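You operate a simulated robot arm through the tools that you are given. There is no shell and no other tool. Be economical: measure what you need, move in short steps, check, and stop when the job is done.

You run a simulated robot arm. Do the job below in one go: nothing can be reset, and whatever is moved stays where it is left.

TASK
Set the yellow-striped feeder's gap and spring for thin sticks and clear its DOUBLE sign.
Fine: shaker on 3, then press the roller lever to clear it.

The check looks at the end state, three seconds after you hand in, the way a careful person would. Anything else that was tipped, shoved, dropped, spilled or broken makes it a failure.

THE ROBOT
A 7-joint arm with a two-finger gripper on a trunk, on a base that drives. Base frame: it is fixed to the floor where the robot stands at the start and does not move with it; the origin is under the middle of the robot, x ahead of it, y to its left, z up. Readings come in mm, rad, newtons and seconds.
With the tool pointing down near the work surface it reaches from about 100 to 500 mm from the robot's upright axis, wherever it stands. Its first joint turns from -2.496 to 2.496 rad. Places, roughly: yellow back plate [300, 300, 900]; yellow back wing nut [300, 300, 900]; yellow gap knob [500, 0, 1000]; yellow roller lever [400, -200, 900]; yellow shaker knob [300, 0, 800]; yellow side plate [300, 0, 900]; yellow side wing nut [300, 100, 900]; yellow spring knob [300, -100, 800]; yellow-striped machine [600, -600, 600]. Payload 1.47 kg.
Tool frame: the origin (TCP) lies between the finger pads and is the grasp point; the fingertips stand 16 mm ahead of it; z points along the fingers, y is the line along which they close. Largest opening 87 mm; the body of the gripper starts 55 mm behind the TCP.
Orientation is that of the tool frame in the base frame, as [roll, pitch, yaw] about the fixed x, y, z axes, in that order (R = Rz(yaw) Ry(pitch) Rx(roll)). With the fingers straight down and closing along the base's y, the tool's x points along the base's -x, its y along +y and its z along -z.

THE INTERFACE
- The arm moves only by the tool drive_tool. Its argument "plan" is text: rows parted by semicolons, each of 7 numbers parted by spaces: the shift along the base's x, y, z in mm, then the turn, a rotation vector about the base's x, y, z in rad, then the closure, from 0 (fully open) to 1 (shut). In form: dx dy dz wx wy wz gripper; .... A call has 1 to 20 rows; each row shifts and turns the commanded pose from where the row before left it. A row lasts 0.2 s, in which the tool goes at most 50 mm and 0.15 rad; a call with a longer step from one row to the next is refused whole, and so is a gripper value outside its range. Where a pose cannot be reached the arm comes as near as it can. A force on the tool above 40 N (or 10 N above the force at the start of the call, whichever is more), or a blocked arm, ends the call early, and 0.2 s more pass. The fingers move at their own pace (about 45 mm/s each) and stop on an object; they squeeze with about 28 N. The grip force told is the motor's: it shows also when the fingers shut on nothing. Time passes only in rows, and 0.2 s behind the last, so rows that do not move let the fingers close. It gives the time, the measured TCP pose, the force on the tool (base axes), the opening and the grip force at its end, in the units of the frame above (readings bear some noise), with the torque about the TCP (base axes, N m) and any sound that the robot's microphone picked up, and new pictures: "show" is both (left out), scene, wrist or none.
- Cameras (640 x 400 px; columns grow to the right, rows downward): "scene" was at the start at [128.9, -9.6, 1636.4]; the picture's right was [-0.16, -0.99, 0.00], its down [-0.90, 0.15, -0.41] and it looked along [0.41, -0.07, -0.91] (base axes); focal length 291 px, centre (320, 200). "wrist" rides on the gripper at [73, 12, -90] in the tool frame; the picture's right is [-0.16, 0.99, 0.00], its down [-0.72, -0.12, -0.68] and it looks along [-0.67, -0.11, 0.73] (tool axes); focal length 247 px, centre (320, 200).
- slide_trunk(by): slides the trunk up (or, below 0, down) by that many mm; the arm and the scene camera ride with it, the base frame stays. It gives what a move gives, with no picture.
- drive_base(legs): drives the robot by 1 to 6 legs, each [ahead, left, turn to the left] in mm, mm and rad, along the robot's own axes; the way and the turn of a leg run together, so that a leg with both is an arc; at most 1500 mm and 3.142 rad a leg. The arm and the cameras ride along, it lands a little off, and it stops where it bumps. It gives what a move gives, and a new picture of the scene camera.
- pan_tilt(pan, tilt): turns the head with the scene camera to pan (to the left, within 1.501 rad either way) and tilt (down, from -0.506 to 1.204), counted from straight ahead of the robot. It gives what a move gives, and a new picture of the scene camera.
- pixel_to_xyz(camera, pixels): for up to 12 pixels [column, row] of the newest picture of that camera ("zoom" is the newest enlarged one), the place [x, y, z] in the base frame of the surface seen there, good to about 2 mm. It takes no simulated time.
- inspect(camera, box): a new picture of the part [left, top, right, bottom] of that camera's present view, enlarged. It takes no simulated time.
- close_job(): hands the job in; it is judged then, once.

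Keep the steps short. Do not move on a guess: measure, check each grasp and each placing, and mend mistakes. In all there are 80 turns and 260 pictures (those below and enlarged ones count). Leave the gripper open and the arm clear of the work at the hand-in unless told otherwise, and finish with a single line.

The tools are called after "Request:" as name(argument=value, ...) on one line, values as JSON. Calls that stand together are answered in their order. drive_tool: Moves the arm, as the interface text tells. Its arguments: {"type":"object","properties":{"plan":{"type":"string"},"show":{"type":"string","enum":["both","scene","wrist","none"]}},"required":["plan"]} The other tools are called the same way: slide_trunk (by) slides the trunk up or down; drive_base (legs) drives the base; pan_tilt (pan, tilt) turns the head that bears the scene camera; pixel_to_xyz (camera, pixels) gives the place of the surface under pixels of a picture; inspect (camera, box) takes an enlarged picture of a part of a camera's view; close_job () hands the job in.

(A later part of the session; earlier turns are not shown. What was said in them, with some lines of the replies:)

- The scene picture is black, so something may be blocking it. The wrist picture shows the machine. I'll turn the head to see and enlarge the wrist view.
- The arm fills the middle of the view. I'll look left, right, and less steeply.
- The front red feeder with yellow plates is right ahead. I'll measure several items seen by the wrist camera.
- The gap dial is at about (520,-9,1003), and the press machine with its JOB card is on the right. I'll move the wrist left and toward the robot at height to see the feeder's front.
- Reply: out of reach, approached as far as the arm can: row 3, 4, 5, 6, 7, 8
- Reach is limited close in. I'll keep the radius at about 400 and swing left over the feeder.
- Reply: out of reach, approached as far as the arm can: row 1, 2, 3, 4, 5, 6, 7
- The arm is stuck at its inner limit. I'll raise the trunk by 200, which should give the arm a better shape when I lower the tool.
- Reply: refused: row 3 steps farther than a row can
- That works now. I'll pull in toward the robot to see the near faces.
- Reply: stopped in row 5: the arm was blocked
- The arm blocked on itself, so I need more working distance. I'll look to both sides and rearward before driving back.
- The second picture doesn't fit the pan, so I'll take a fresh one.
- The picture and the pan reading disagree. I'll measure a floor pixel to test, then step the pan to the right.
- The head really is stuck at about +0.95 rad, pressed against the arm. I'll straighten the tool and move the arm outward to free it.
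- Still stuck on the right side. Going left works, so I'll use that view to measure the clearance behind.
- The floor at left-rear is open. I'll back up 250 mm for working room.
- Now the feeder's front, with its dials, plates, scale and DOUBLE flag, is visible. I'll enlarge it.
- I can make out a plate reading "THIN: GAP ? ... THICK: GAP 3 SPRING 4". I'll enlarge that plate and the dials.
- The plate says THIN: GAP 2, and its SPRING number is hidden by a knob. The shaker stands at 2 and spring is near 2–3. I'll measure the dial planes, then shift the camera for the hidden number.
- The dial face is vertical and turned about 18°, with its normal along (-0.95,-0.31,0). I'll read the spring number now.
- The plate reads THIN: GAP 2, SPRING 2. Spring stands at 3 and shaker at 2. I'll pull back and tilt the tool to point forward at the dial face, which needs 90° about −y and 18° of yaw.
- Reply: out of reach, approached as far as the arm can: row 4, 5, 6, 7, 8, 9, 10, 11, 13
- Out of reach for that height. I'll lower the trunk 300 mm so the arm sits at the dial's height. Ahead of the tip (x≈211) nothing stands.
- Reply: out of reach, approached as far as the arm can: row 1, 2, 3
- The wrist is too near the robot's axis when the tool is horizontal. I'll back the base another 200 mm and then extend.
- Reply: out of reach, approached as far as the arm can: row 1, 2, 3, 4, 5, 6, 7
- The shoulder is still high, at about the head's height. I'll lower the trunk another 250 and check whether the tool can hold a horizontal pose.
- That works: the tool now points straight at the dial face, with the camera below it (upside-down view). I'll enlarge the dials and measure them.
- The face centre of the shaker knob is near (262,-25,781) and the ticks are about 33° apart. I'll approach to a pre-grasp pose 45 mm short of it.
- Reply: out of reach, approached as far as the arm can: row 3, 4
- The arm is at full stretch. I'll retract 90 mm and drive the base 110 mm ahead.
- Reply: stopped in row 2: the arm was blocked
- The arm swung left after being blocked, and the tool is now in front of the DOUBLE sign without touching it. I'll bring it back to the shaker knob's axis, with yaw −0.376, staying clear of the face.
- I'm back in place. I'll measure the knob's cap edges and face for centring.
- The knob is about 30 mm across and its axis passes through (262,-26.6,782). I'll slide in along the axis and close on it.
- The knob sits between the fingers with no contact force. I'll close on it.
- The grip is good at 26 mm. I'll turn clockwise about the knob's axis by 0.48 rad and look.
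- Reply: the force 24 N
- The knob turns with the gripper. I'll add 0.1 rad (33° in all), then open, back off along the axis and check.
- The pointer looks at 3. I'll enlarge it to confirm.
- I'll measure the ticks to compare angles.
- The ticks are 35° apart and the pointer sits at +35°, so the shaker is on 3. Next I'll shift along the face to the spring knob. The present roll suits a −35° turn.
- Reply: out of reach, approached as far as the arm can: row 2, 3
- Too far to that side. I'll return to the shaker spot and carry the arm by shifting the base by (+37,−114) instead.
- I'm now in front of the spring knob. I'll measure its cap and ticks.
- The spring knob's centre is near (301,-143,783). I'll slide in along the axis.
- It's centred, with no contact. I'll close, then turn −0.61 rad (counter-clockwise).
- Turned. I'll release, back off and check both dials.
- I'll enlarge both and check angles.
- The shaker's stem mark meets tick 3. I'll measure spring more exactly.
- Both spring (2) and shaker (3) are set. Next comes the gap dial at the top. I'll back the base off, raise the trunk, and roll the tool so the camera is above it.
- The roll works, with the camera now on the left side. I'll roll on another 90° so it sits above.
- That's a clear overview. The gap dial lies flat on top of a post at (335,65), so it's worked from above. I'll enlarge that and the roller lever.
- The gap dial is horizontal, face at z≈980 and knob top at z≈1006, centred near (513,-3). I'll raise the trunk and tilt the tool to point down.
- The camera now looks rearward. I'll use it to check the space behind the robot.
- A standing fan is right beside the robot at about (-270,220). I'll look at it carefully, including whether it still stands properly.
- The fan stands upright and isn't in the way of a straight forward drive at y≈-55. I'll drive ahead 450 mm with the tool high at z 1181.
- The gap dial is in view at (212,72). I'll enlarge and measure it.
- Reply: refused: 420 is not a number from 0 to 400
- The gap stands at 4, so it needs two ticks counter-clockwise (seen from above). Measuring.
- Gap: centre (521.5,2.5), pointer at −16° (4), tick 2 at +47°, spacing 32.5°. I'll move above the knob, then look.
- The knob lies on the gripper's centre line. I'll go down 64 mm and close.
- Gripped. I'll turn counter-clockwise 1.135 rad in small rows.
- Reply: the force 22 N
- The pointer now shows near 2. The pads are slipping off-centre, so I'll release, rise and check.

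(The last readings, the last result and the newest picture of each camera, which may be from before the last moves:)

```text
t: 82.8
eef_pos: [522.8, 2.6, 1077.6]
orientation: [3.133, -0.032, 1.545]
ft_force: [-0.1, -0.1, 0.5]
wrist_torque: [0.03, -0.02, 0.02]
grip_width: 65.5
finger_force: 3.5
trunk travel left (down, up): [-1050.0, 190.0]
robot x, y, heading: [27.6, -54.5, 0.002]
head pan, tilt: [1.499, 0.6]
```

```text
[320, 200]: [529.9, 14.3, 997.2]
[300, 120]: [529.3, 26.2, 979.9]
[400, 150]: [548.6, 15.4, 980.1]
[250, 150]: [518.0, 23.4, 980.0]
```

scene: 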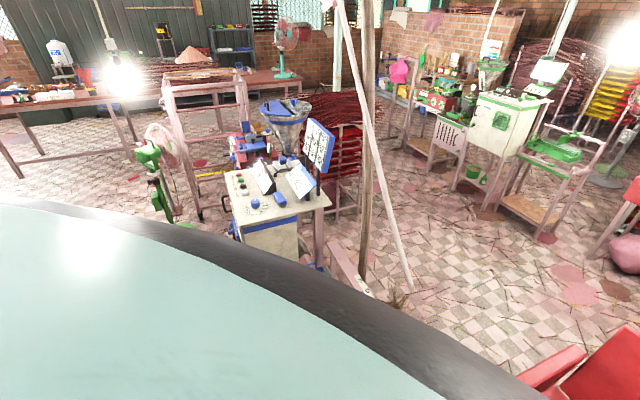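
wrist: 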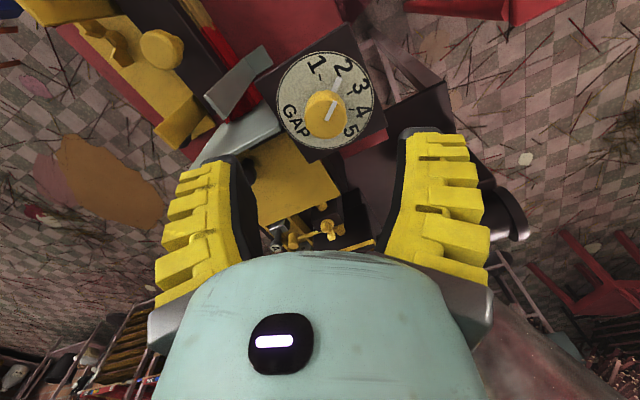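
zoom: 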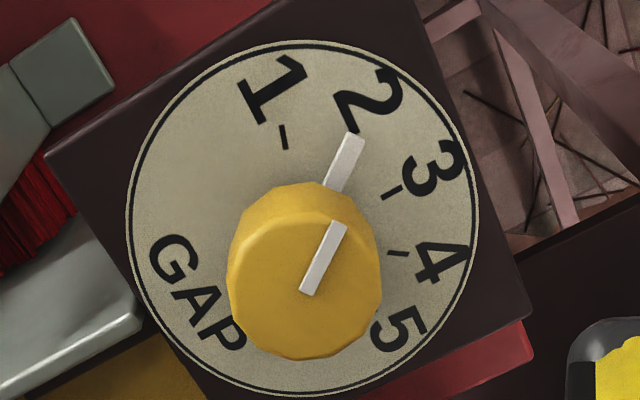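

The gap pointer sits on 2. I'll close the fingers and move high over to the roller lever's yellow pad at about (307,-234,925), staying 120 mm above it.

Request:
drive_tool(plan="0 0 30 0 0 0 0.3;-24 -26 0 0 0 0 0.3;-24 -26 0 0 0 0 0.6;-24 -26 0 0 0 0 1;-24 -26 0 0 0 0 1;-24 -26 0 0 0 0 1;-24 -26 0 0 0 0 1;-24 -26 0 0 0 0 1;-24 -26 0 0 0 0 1;0 0 0 0 0 0 1", show="wrist")

```text
t: 85.0
eef_pos: [328.7, -204.5, 1108.0]
orientation: [3.132, -0.032, 1.547]
ft_force: [0.6, -0.9, -0.4]
wrist_torque: [-0.01, 0.0, 0.01]
grip_width: 0.0
finger_force: 27.5
trunk travel left (down, up): [-1050.0, 190.0]
robot x, y, heading: [26.2, -54.7, 0.004]
head pan, tilt: [1.499, 0.6]
```

wrist: 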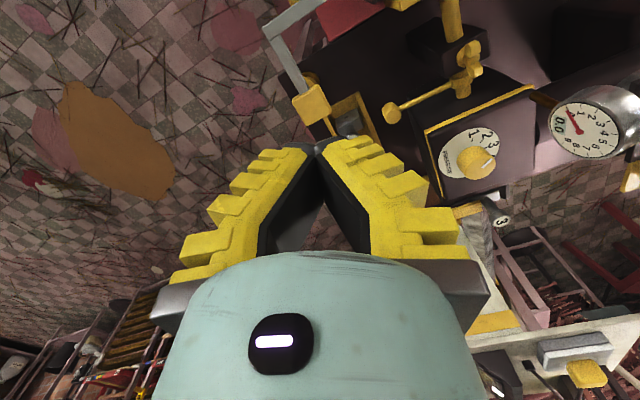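

The pad is at (312,103). I'll enlarge and measure it and the bar.

Request:
inspect(camera="wrist", box=[230, 0, 430, 150])

Request:
pixel_to_xyz(camera="wrist", pixels=[[312, 103], [297, 105], [325, 103], [310, 90], [314, 118], [285, 55], [270, 30], [310, 5], [391, 113], [345, 115], [285, 70]])

```text
2.67 times, centred on (330, 75) of wrist
```

zoom: 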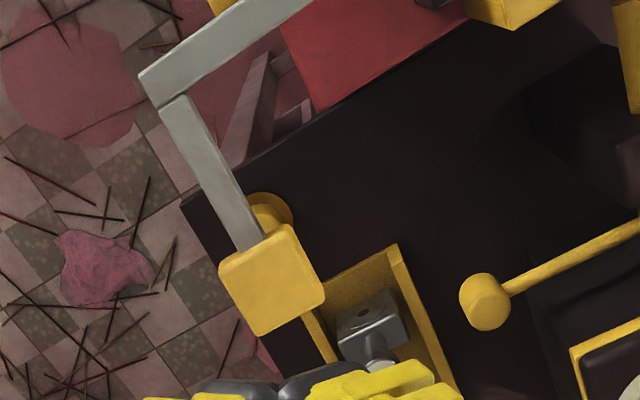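

```text
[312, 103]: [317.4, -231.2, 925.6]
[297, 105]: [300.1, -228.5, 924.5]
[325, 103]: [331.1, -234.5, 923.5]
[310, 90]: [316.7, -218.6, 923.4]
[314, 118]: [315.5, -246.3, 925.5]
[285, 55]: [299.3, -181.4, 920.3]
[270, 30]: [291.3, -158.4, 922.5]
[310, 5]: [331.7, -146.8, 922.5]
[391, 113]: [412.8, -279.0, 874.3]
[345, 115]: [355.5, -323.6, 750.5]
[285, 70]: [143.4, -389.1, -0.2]
```

The pad's top is centred at (316,-232,925). I'll descend closed-fingered to just above it (tip at z≈932).

Request:
drive_tool(plan="-7 -14 0 0 0 0 1;-6 -14 -20 0 0 0 1;0 0 -40 0 0 0 1;0 0 -40 0 0 0 1;0 0 -40 0 0 0 1;0 0 -20 0 0 0 1;0 0 0 0 0 0 1", show="wrist")

```text
t: 86.6
eef_pos: [315.5, -231.9, 967.4]
orientation: [3.136, -0.031, 1.546]
ft_force: [0.1, -0.2, 0.6]
wrist_torque: [0.0, -0.02, 0.01]
grip_width: 0.0
finger_force: 28.2
out of reach, approached as far as the arm can: row 6
trunk travel left (down, up): [-1050.0, 190.0]
robot x, y, heading: [27.7, -51.2, 0.005]
head pan, tilt: [1.499, 0.6]
```

wrist: 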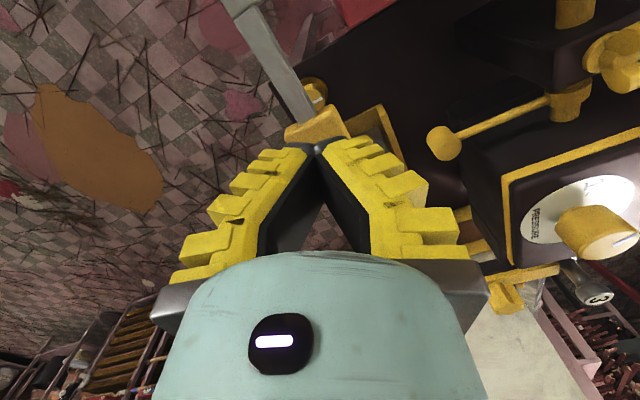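

The arm is at its lower limit, so I'll raise the tool 70 mm, then lower the trunk 80 mm to give it room.

Request:
drive_tool(plan="0 0 35 0 0 0 1;0 0 35 0 0 0 1", show="none")

Request:
slide_trunk(by=-80)

Request:
drive_tool(plan="0 0 -2 0 0 0 1;0 0 0 0 0 0 1", show="wrist")

```text
t: 87.2
eef_pos: [320.1, -234.9, 1038.1]
orientation: [3.13, -0.029, 1.544]
ft_force: [5.2, -2.3, 3.3]
wrist_torque: [0.21, 0.4, -0.02]
grip_width: 0.2
finger_force: 27.7
trunk travel left (down, up): [-1050.0, 190.0]
robot x, y, heading: [26.3, -55.3, 0.006]
head pan, tilt: [1.499, 0.6]
```

```text
t: 88.4
eef_pos: [316.7, -234.0, 956.8]
orientation: [3.135, -0.032, 1.545]
ft_force: [0.1, 0.3, 0.5]
wrist_torque: [-0.02, -0.02, -0.01]
grip_width: 0.0
finger_force: 28.3
trunk travel left (down, up): [-970.0, 270.0]
robot x, y, heading: [24.9, -55.8, 0.002]
head pan, tilt: [1.499, 0.6]
```

```text
t: 89.0
eef_pos: [316.7, -231.8, 954.1]
orientation: [3.136, -0.03, 1.547]
ft_force: [-0.9, 0.2, -0.1]
wrist_torque: [0.02, 0.0, 0.05]
grip_width: 0.1
finger_force: 28.4
trunk travel left (down, up): [-970.0, 270.0]
robot x, y, heading: [29.3, -53.4, -0.001]
head pan, tilt: [1.499, 0.6]
```

wrist: 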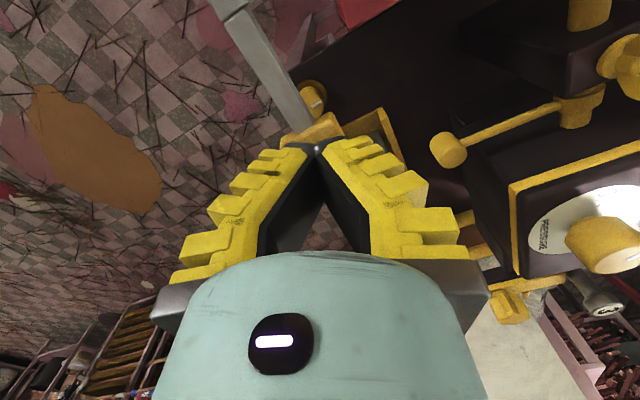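

The tip is about 13 mm above the pad. I'll press down in 5 mm rows, watching force and sound.

Request:
drive_tool(plan="0 0 -6 0 0 0 1;0 0 -5 0 0 0 1;0 0 -5 0 0 0 1;0 0 -5 0 0 0 1;0 0 -5 0 0 0 1;0 0 0 0 0 0 1", show="wrist")

```text
t: 90.4
eef_pos: [317.0, -234.0, 928.8]
orientation: [3.134, -0.029, 1.547]
ft_force: [-1.3, -0.5, 5.2]
wrist_torque: [-0.01, 0.01, -0.01]
grip_width: 0.0
finger_force: 28.3
trunk travel left (down, up): [-970.0, 270.0]
robot x, y, heading: [26.9, -52.6, 0.003]
head pan, tilt: [1.499, 0.6]
```

wrist: 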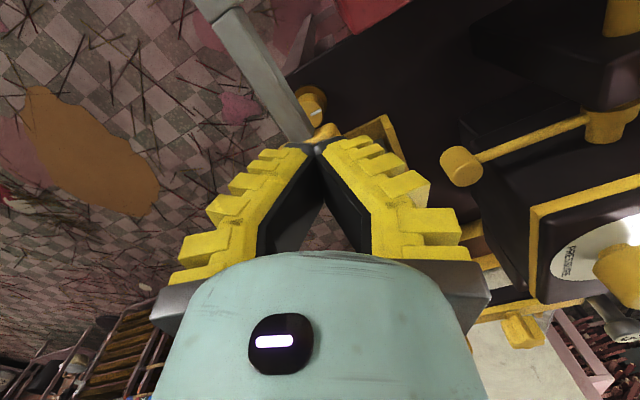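

There's springy contact at 5 N. I'll press further.

Request:
drive_tool(plan="0 0 -4 0 0 0 1;0 0 -4 0 0 0 1;0 0 -4 0 0 0 1;0 0 -4 0 0 0 1;0 0 -4 0 0 0 1;0 0 0 0 0 0 1", show="wrist")

```text
t: 91.8
eef_pos: [317.0, -233.1, 908.2]
orientation: [3.132, -0.029, 1.546]
ft_force: [0.6, 1.3, 9.4]
wrist_torque: [0.06, -0.12, 0.03]
grip_width: 0.2
finger_force: 27.8
trunk travel left (down, up): [-970.0, 270.0]
robot x, y, heading: [27.6, -52.0, 0.004]
head pan, tilt: [1.499, 0.6]
```

wrist: 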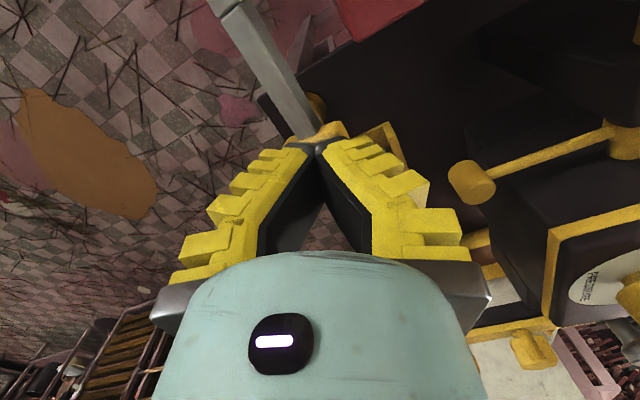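

9.4 N and still springy, with no click yet. I'll press a little further.

Request:
drive_tool(plan="0 0 -4 0 0 0 1;0 0 -4 0 0 0 1;0 0 -4 0 0 0 1;0 0 -3 0 0 0 1;0 0 0 0 0 0 1;0 0 0 0 0 0 1;0 0 0 0 0 0 1", show="wrist")

```text
t: 92.3
eef_pos: [319.4, -232.5, 905.6]
orientation: [3.133, -0.036, 1.545]
ft_force: [-4.1, 7.7, 40.5]
wrist_torque: [0.3, -0.49, 0.14]
grip_width: 0.0
finger_force: 28.4
trunk travel left (down, up): [-970.0, 270.0]
robot x, y, heading: [28.9, -52.9, 0.001]
head pan, tilt: [1.499, 0.6]
stopped in row 2: the force on the tool passed its limit at 51 N (the readings are from after the stop); the commanded pose is now the measured one
```

wrist: 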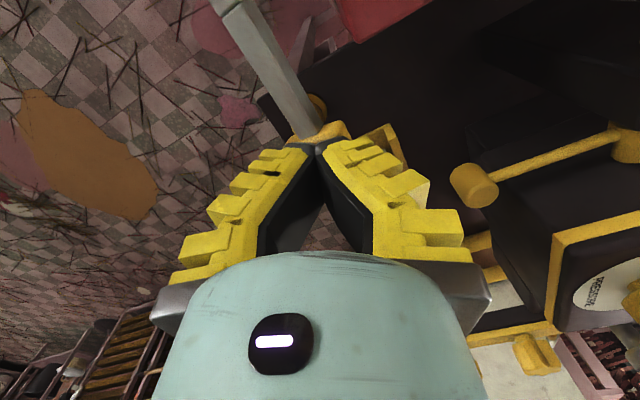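

That's the end stop, at 40 N. I'll ease back 1 mm, hold one second at the bottom, then lift off.

Request:
drive_tool(plan="0 0 1 0 0 0 1;0 0 0 0 0 0 1;0 0 0 0 0 0 1;0 0 0 0 0 0 1;0 0 0 0 0 0 1;0 0 10 0 0 0 1;0 0 12 0 0 0 1;0 0 12 0 0 0 1;0 0 12 0 0 0 1;0 0 30 0 0 0 1;0 0 35 0 0 0 1;0 0 0 0 0 0 0.5", show="wrist")

Request:
pixel_to_xyz(camera="wrist", pixels=[[313, 120], [310, 110]])

```text
t: 94.9
eef_pos: [316.4, -234.0, 1015.8]
orientation: [3.136, -0.033, 1.544]
ft_force: [0.2, -0.1, -0.2]
wrist_torque: [0.02, 0.02, -0.03]
grip_width: 49.5
finger_force: 4.1
trunk travel left (down, up): [-970.0, 270.0]
robot x, y, heading: [25.8, -55.6, 0.001]
head pan, tilt: [1.499, 0.6]
```

wrist: 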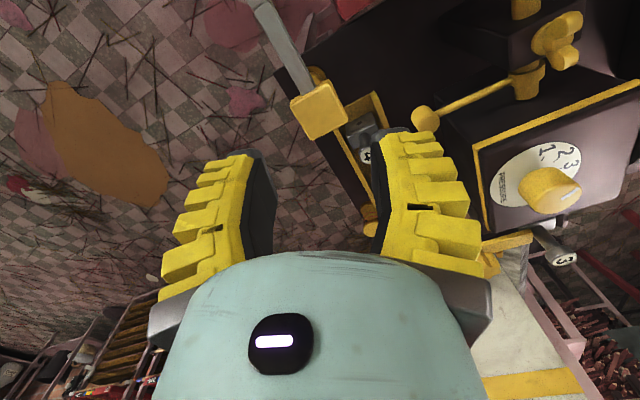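

```text
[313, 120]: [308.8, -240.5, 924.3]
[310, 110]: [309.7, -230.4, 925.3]
```

The lever sprang back to 925. I'll raise the arm and back off to look at the DOUBLE sign.

Request:
drive_tool(plan="0 0 40 0 0 0 0;0 0 40 0 0 0 0;0 0 30 0 0 0 0", show="none")

Request:
drive_base(legs=[[-350, 0, 0]])

Request:
pan_tilt(pan=0.9, tilt=0.7)

```text
t: 95.7
eef_pos: [314.8, -233.6, 1126.4]
orientation: [3.138, -0.03, 1.546]
ft_force: [0.2, 0.1, -0.2]
wrist_torque: [0.01, 0.0, 0.02]
grip_width: 86.9
finger_force: 0.1
trunk travel left (down, up): [-970.0, 270.0]
robot x, y, heading: [22.6, -54.8, 0.004]
head pan, tilt: [1.499, 0.6]
```

```text
t: 97.9
eef_pos: [-32.3, -234.1, 1126.2]
orientation: [3.138, -0.034, 1.55]
ft_force: [-0.1, -0.1, -0.7]
wrist_torque: [-0.02, 0.0, 0.01]
grip_width: 86.9
finger_force: 0.1
trunk travel left (down, up): [-970.0, 270.0]
robot x, y, heading: [-321.1, -56.7, 0.005]
head pan, tilt: [1.499, 0.6]
```

scene: 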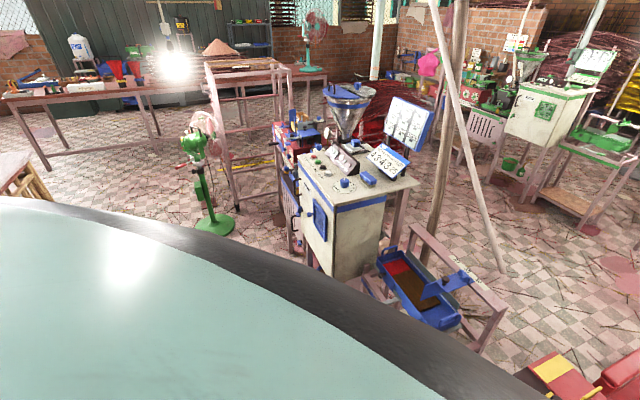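

```text
t: 98.9
eef_pos: [-32.6, -233.6, 1125.9]
orientation: [3.137, -0.033, 1.546]
ft_force: [-0.3, 0.0, 0.2]
wrist_torque: [-0.02, 0.02, 0.01]
grip_width: 87.3
finger_force: 0.1
trunk travel left (down, up): [-970.0, 270.0]
robot x, y, heading: [-321.2, -52.5, 0.004]
head pan, tilt: [0.901, 0.7]
```

scene: 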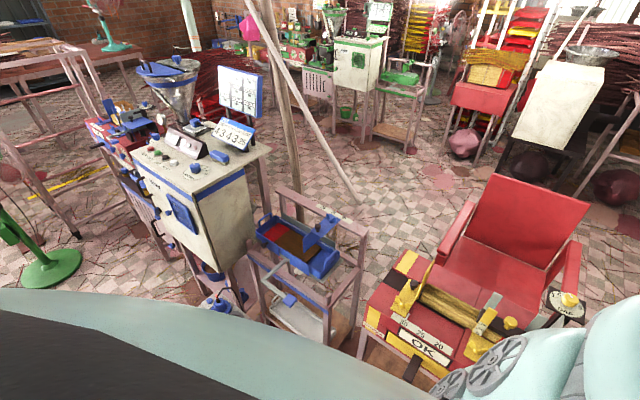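

The sign now reads OK. I'll take one close look to confirm before handing in.

Request:
inspect(camera="scene", box=[350, 230, 610, 393])

Request:
inspect(camera="wrist", box=[0, 0, 640, 400])

```text
2.45 times, centred on (480, 312) of scene
```

zoom: 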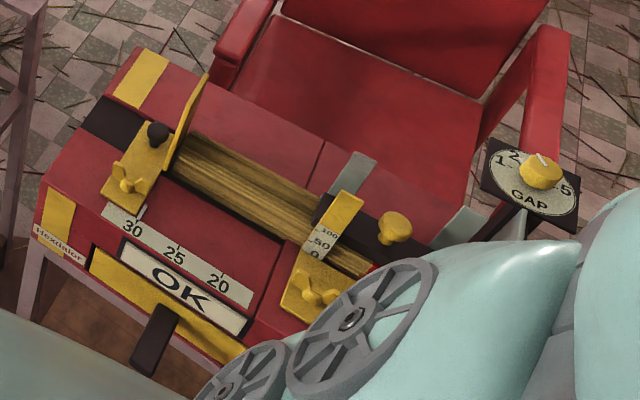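

```text
1.00 times, centred on (320, 200) of wrist (not enlarged: the box is as wide or as high as the picture)
```

zoom: 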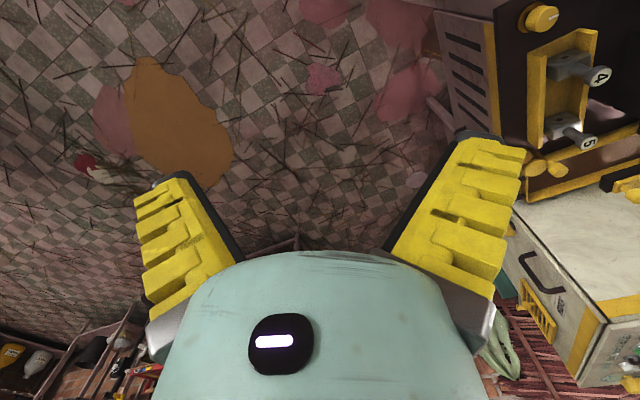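

The sign reads OK, gap is on 2, spring on 2 and shaker on 3. The gripper is open and the arm is clear, so I'm handing in.

Request:
close_job()

```text
The job is handed in.
```

The yellow-striped feeder is set for thin sticks (gap 2, spring 2, shaker 3), I pressed the roller lever and its DOUBLE sign now reads OK; a fan stands close behind the robot, upright when I saw it, though I only noticed it midway and can't rule out an earlier touch.
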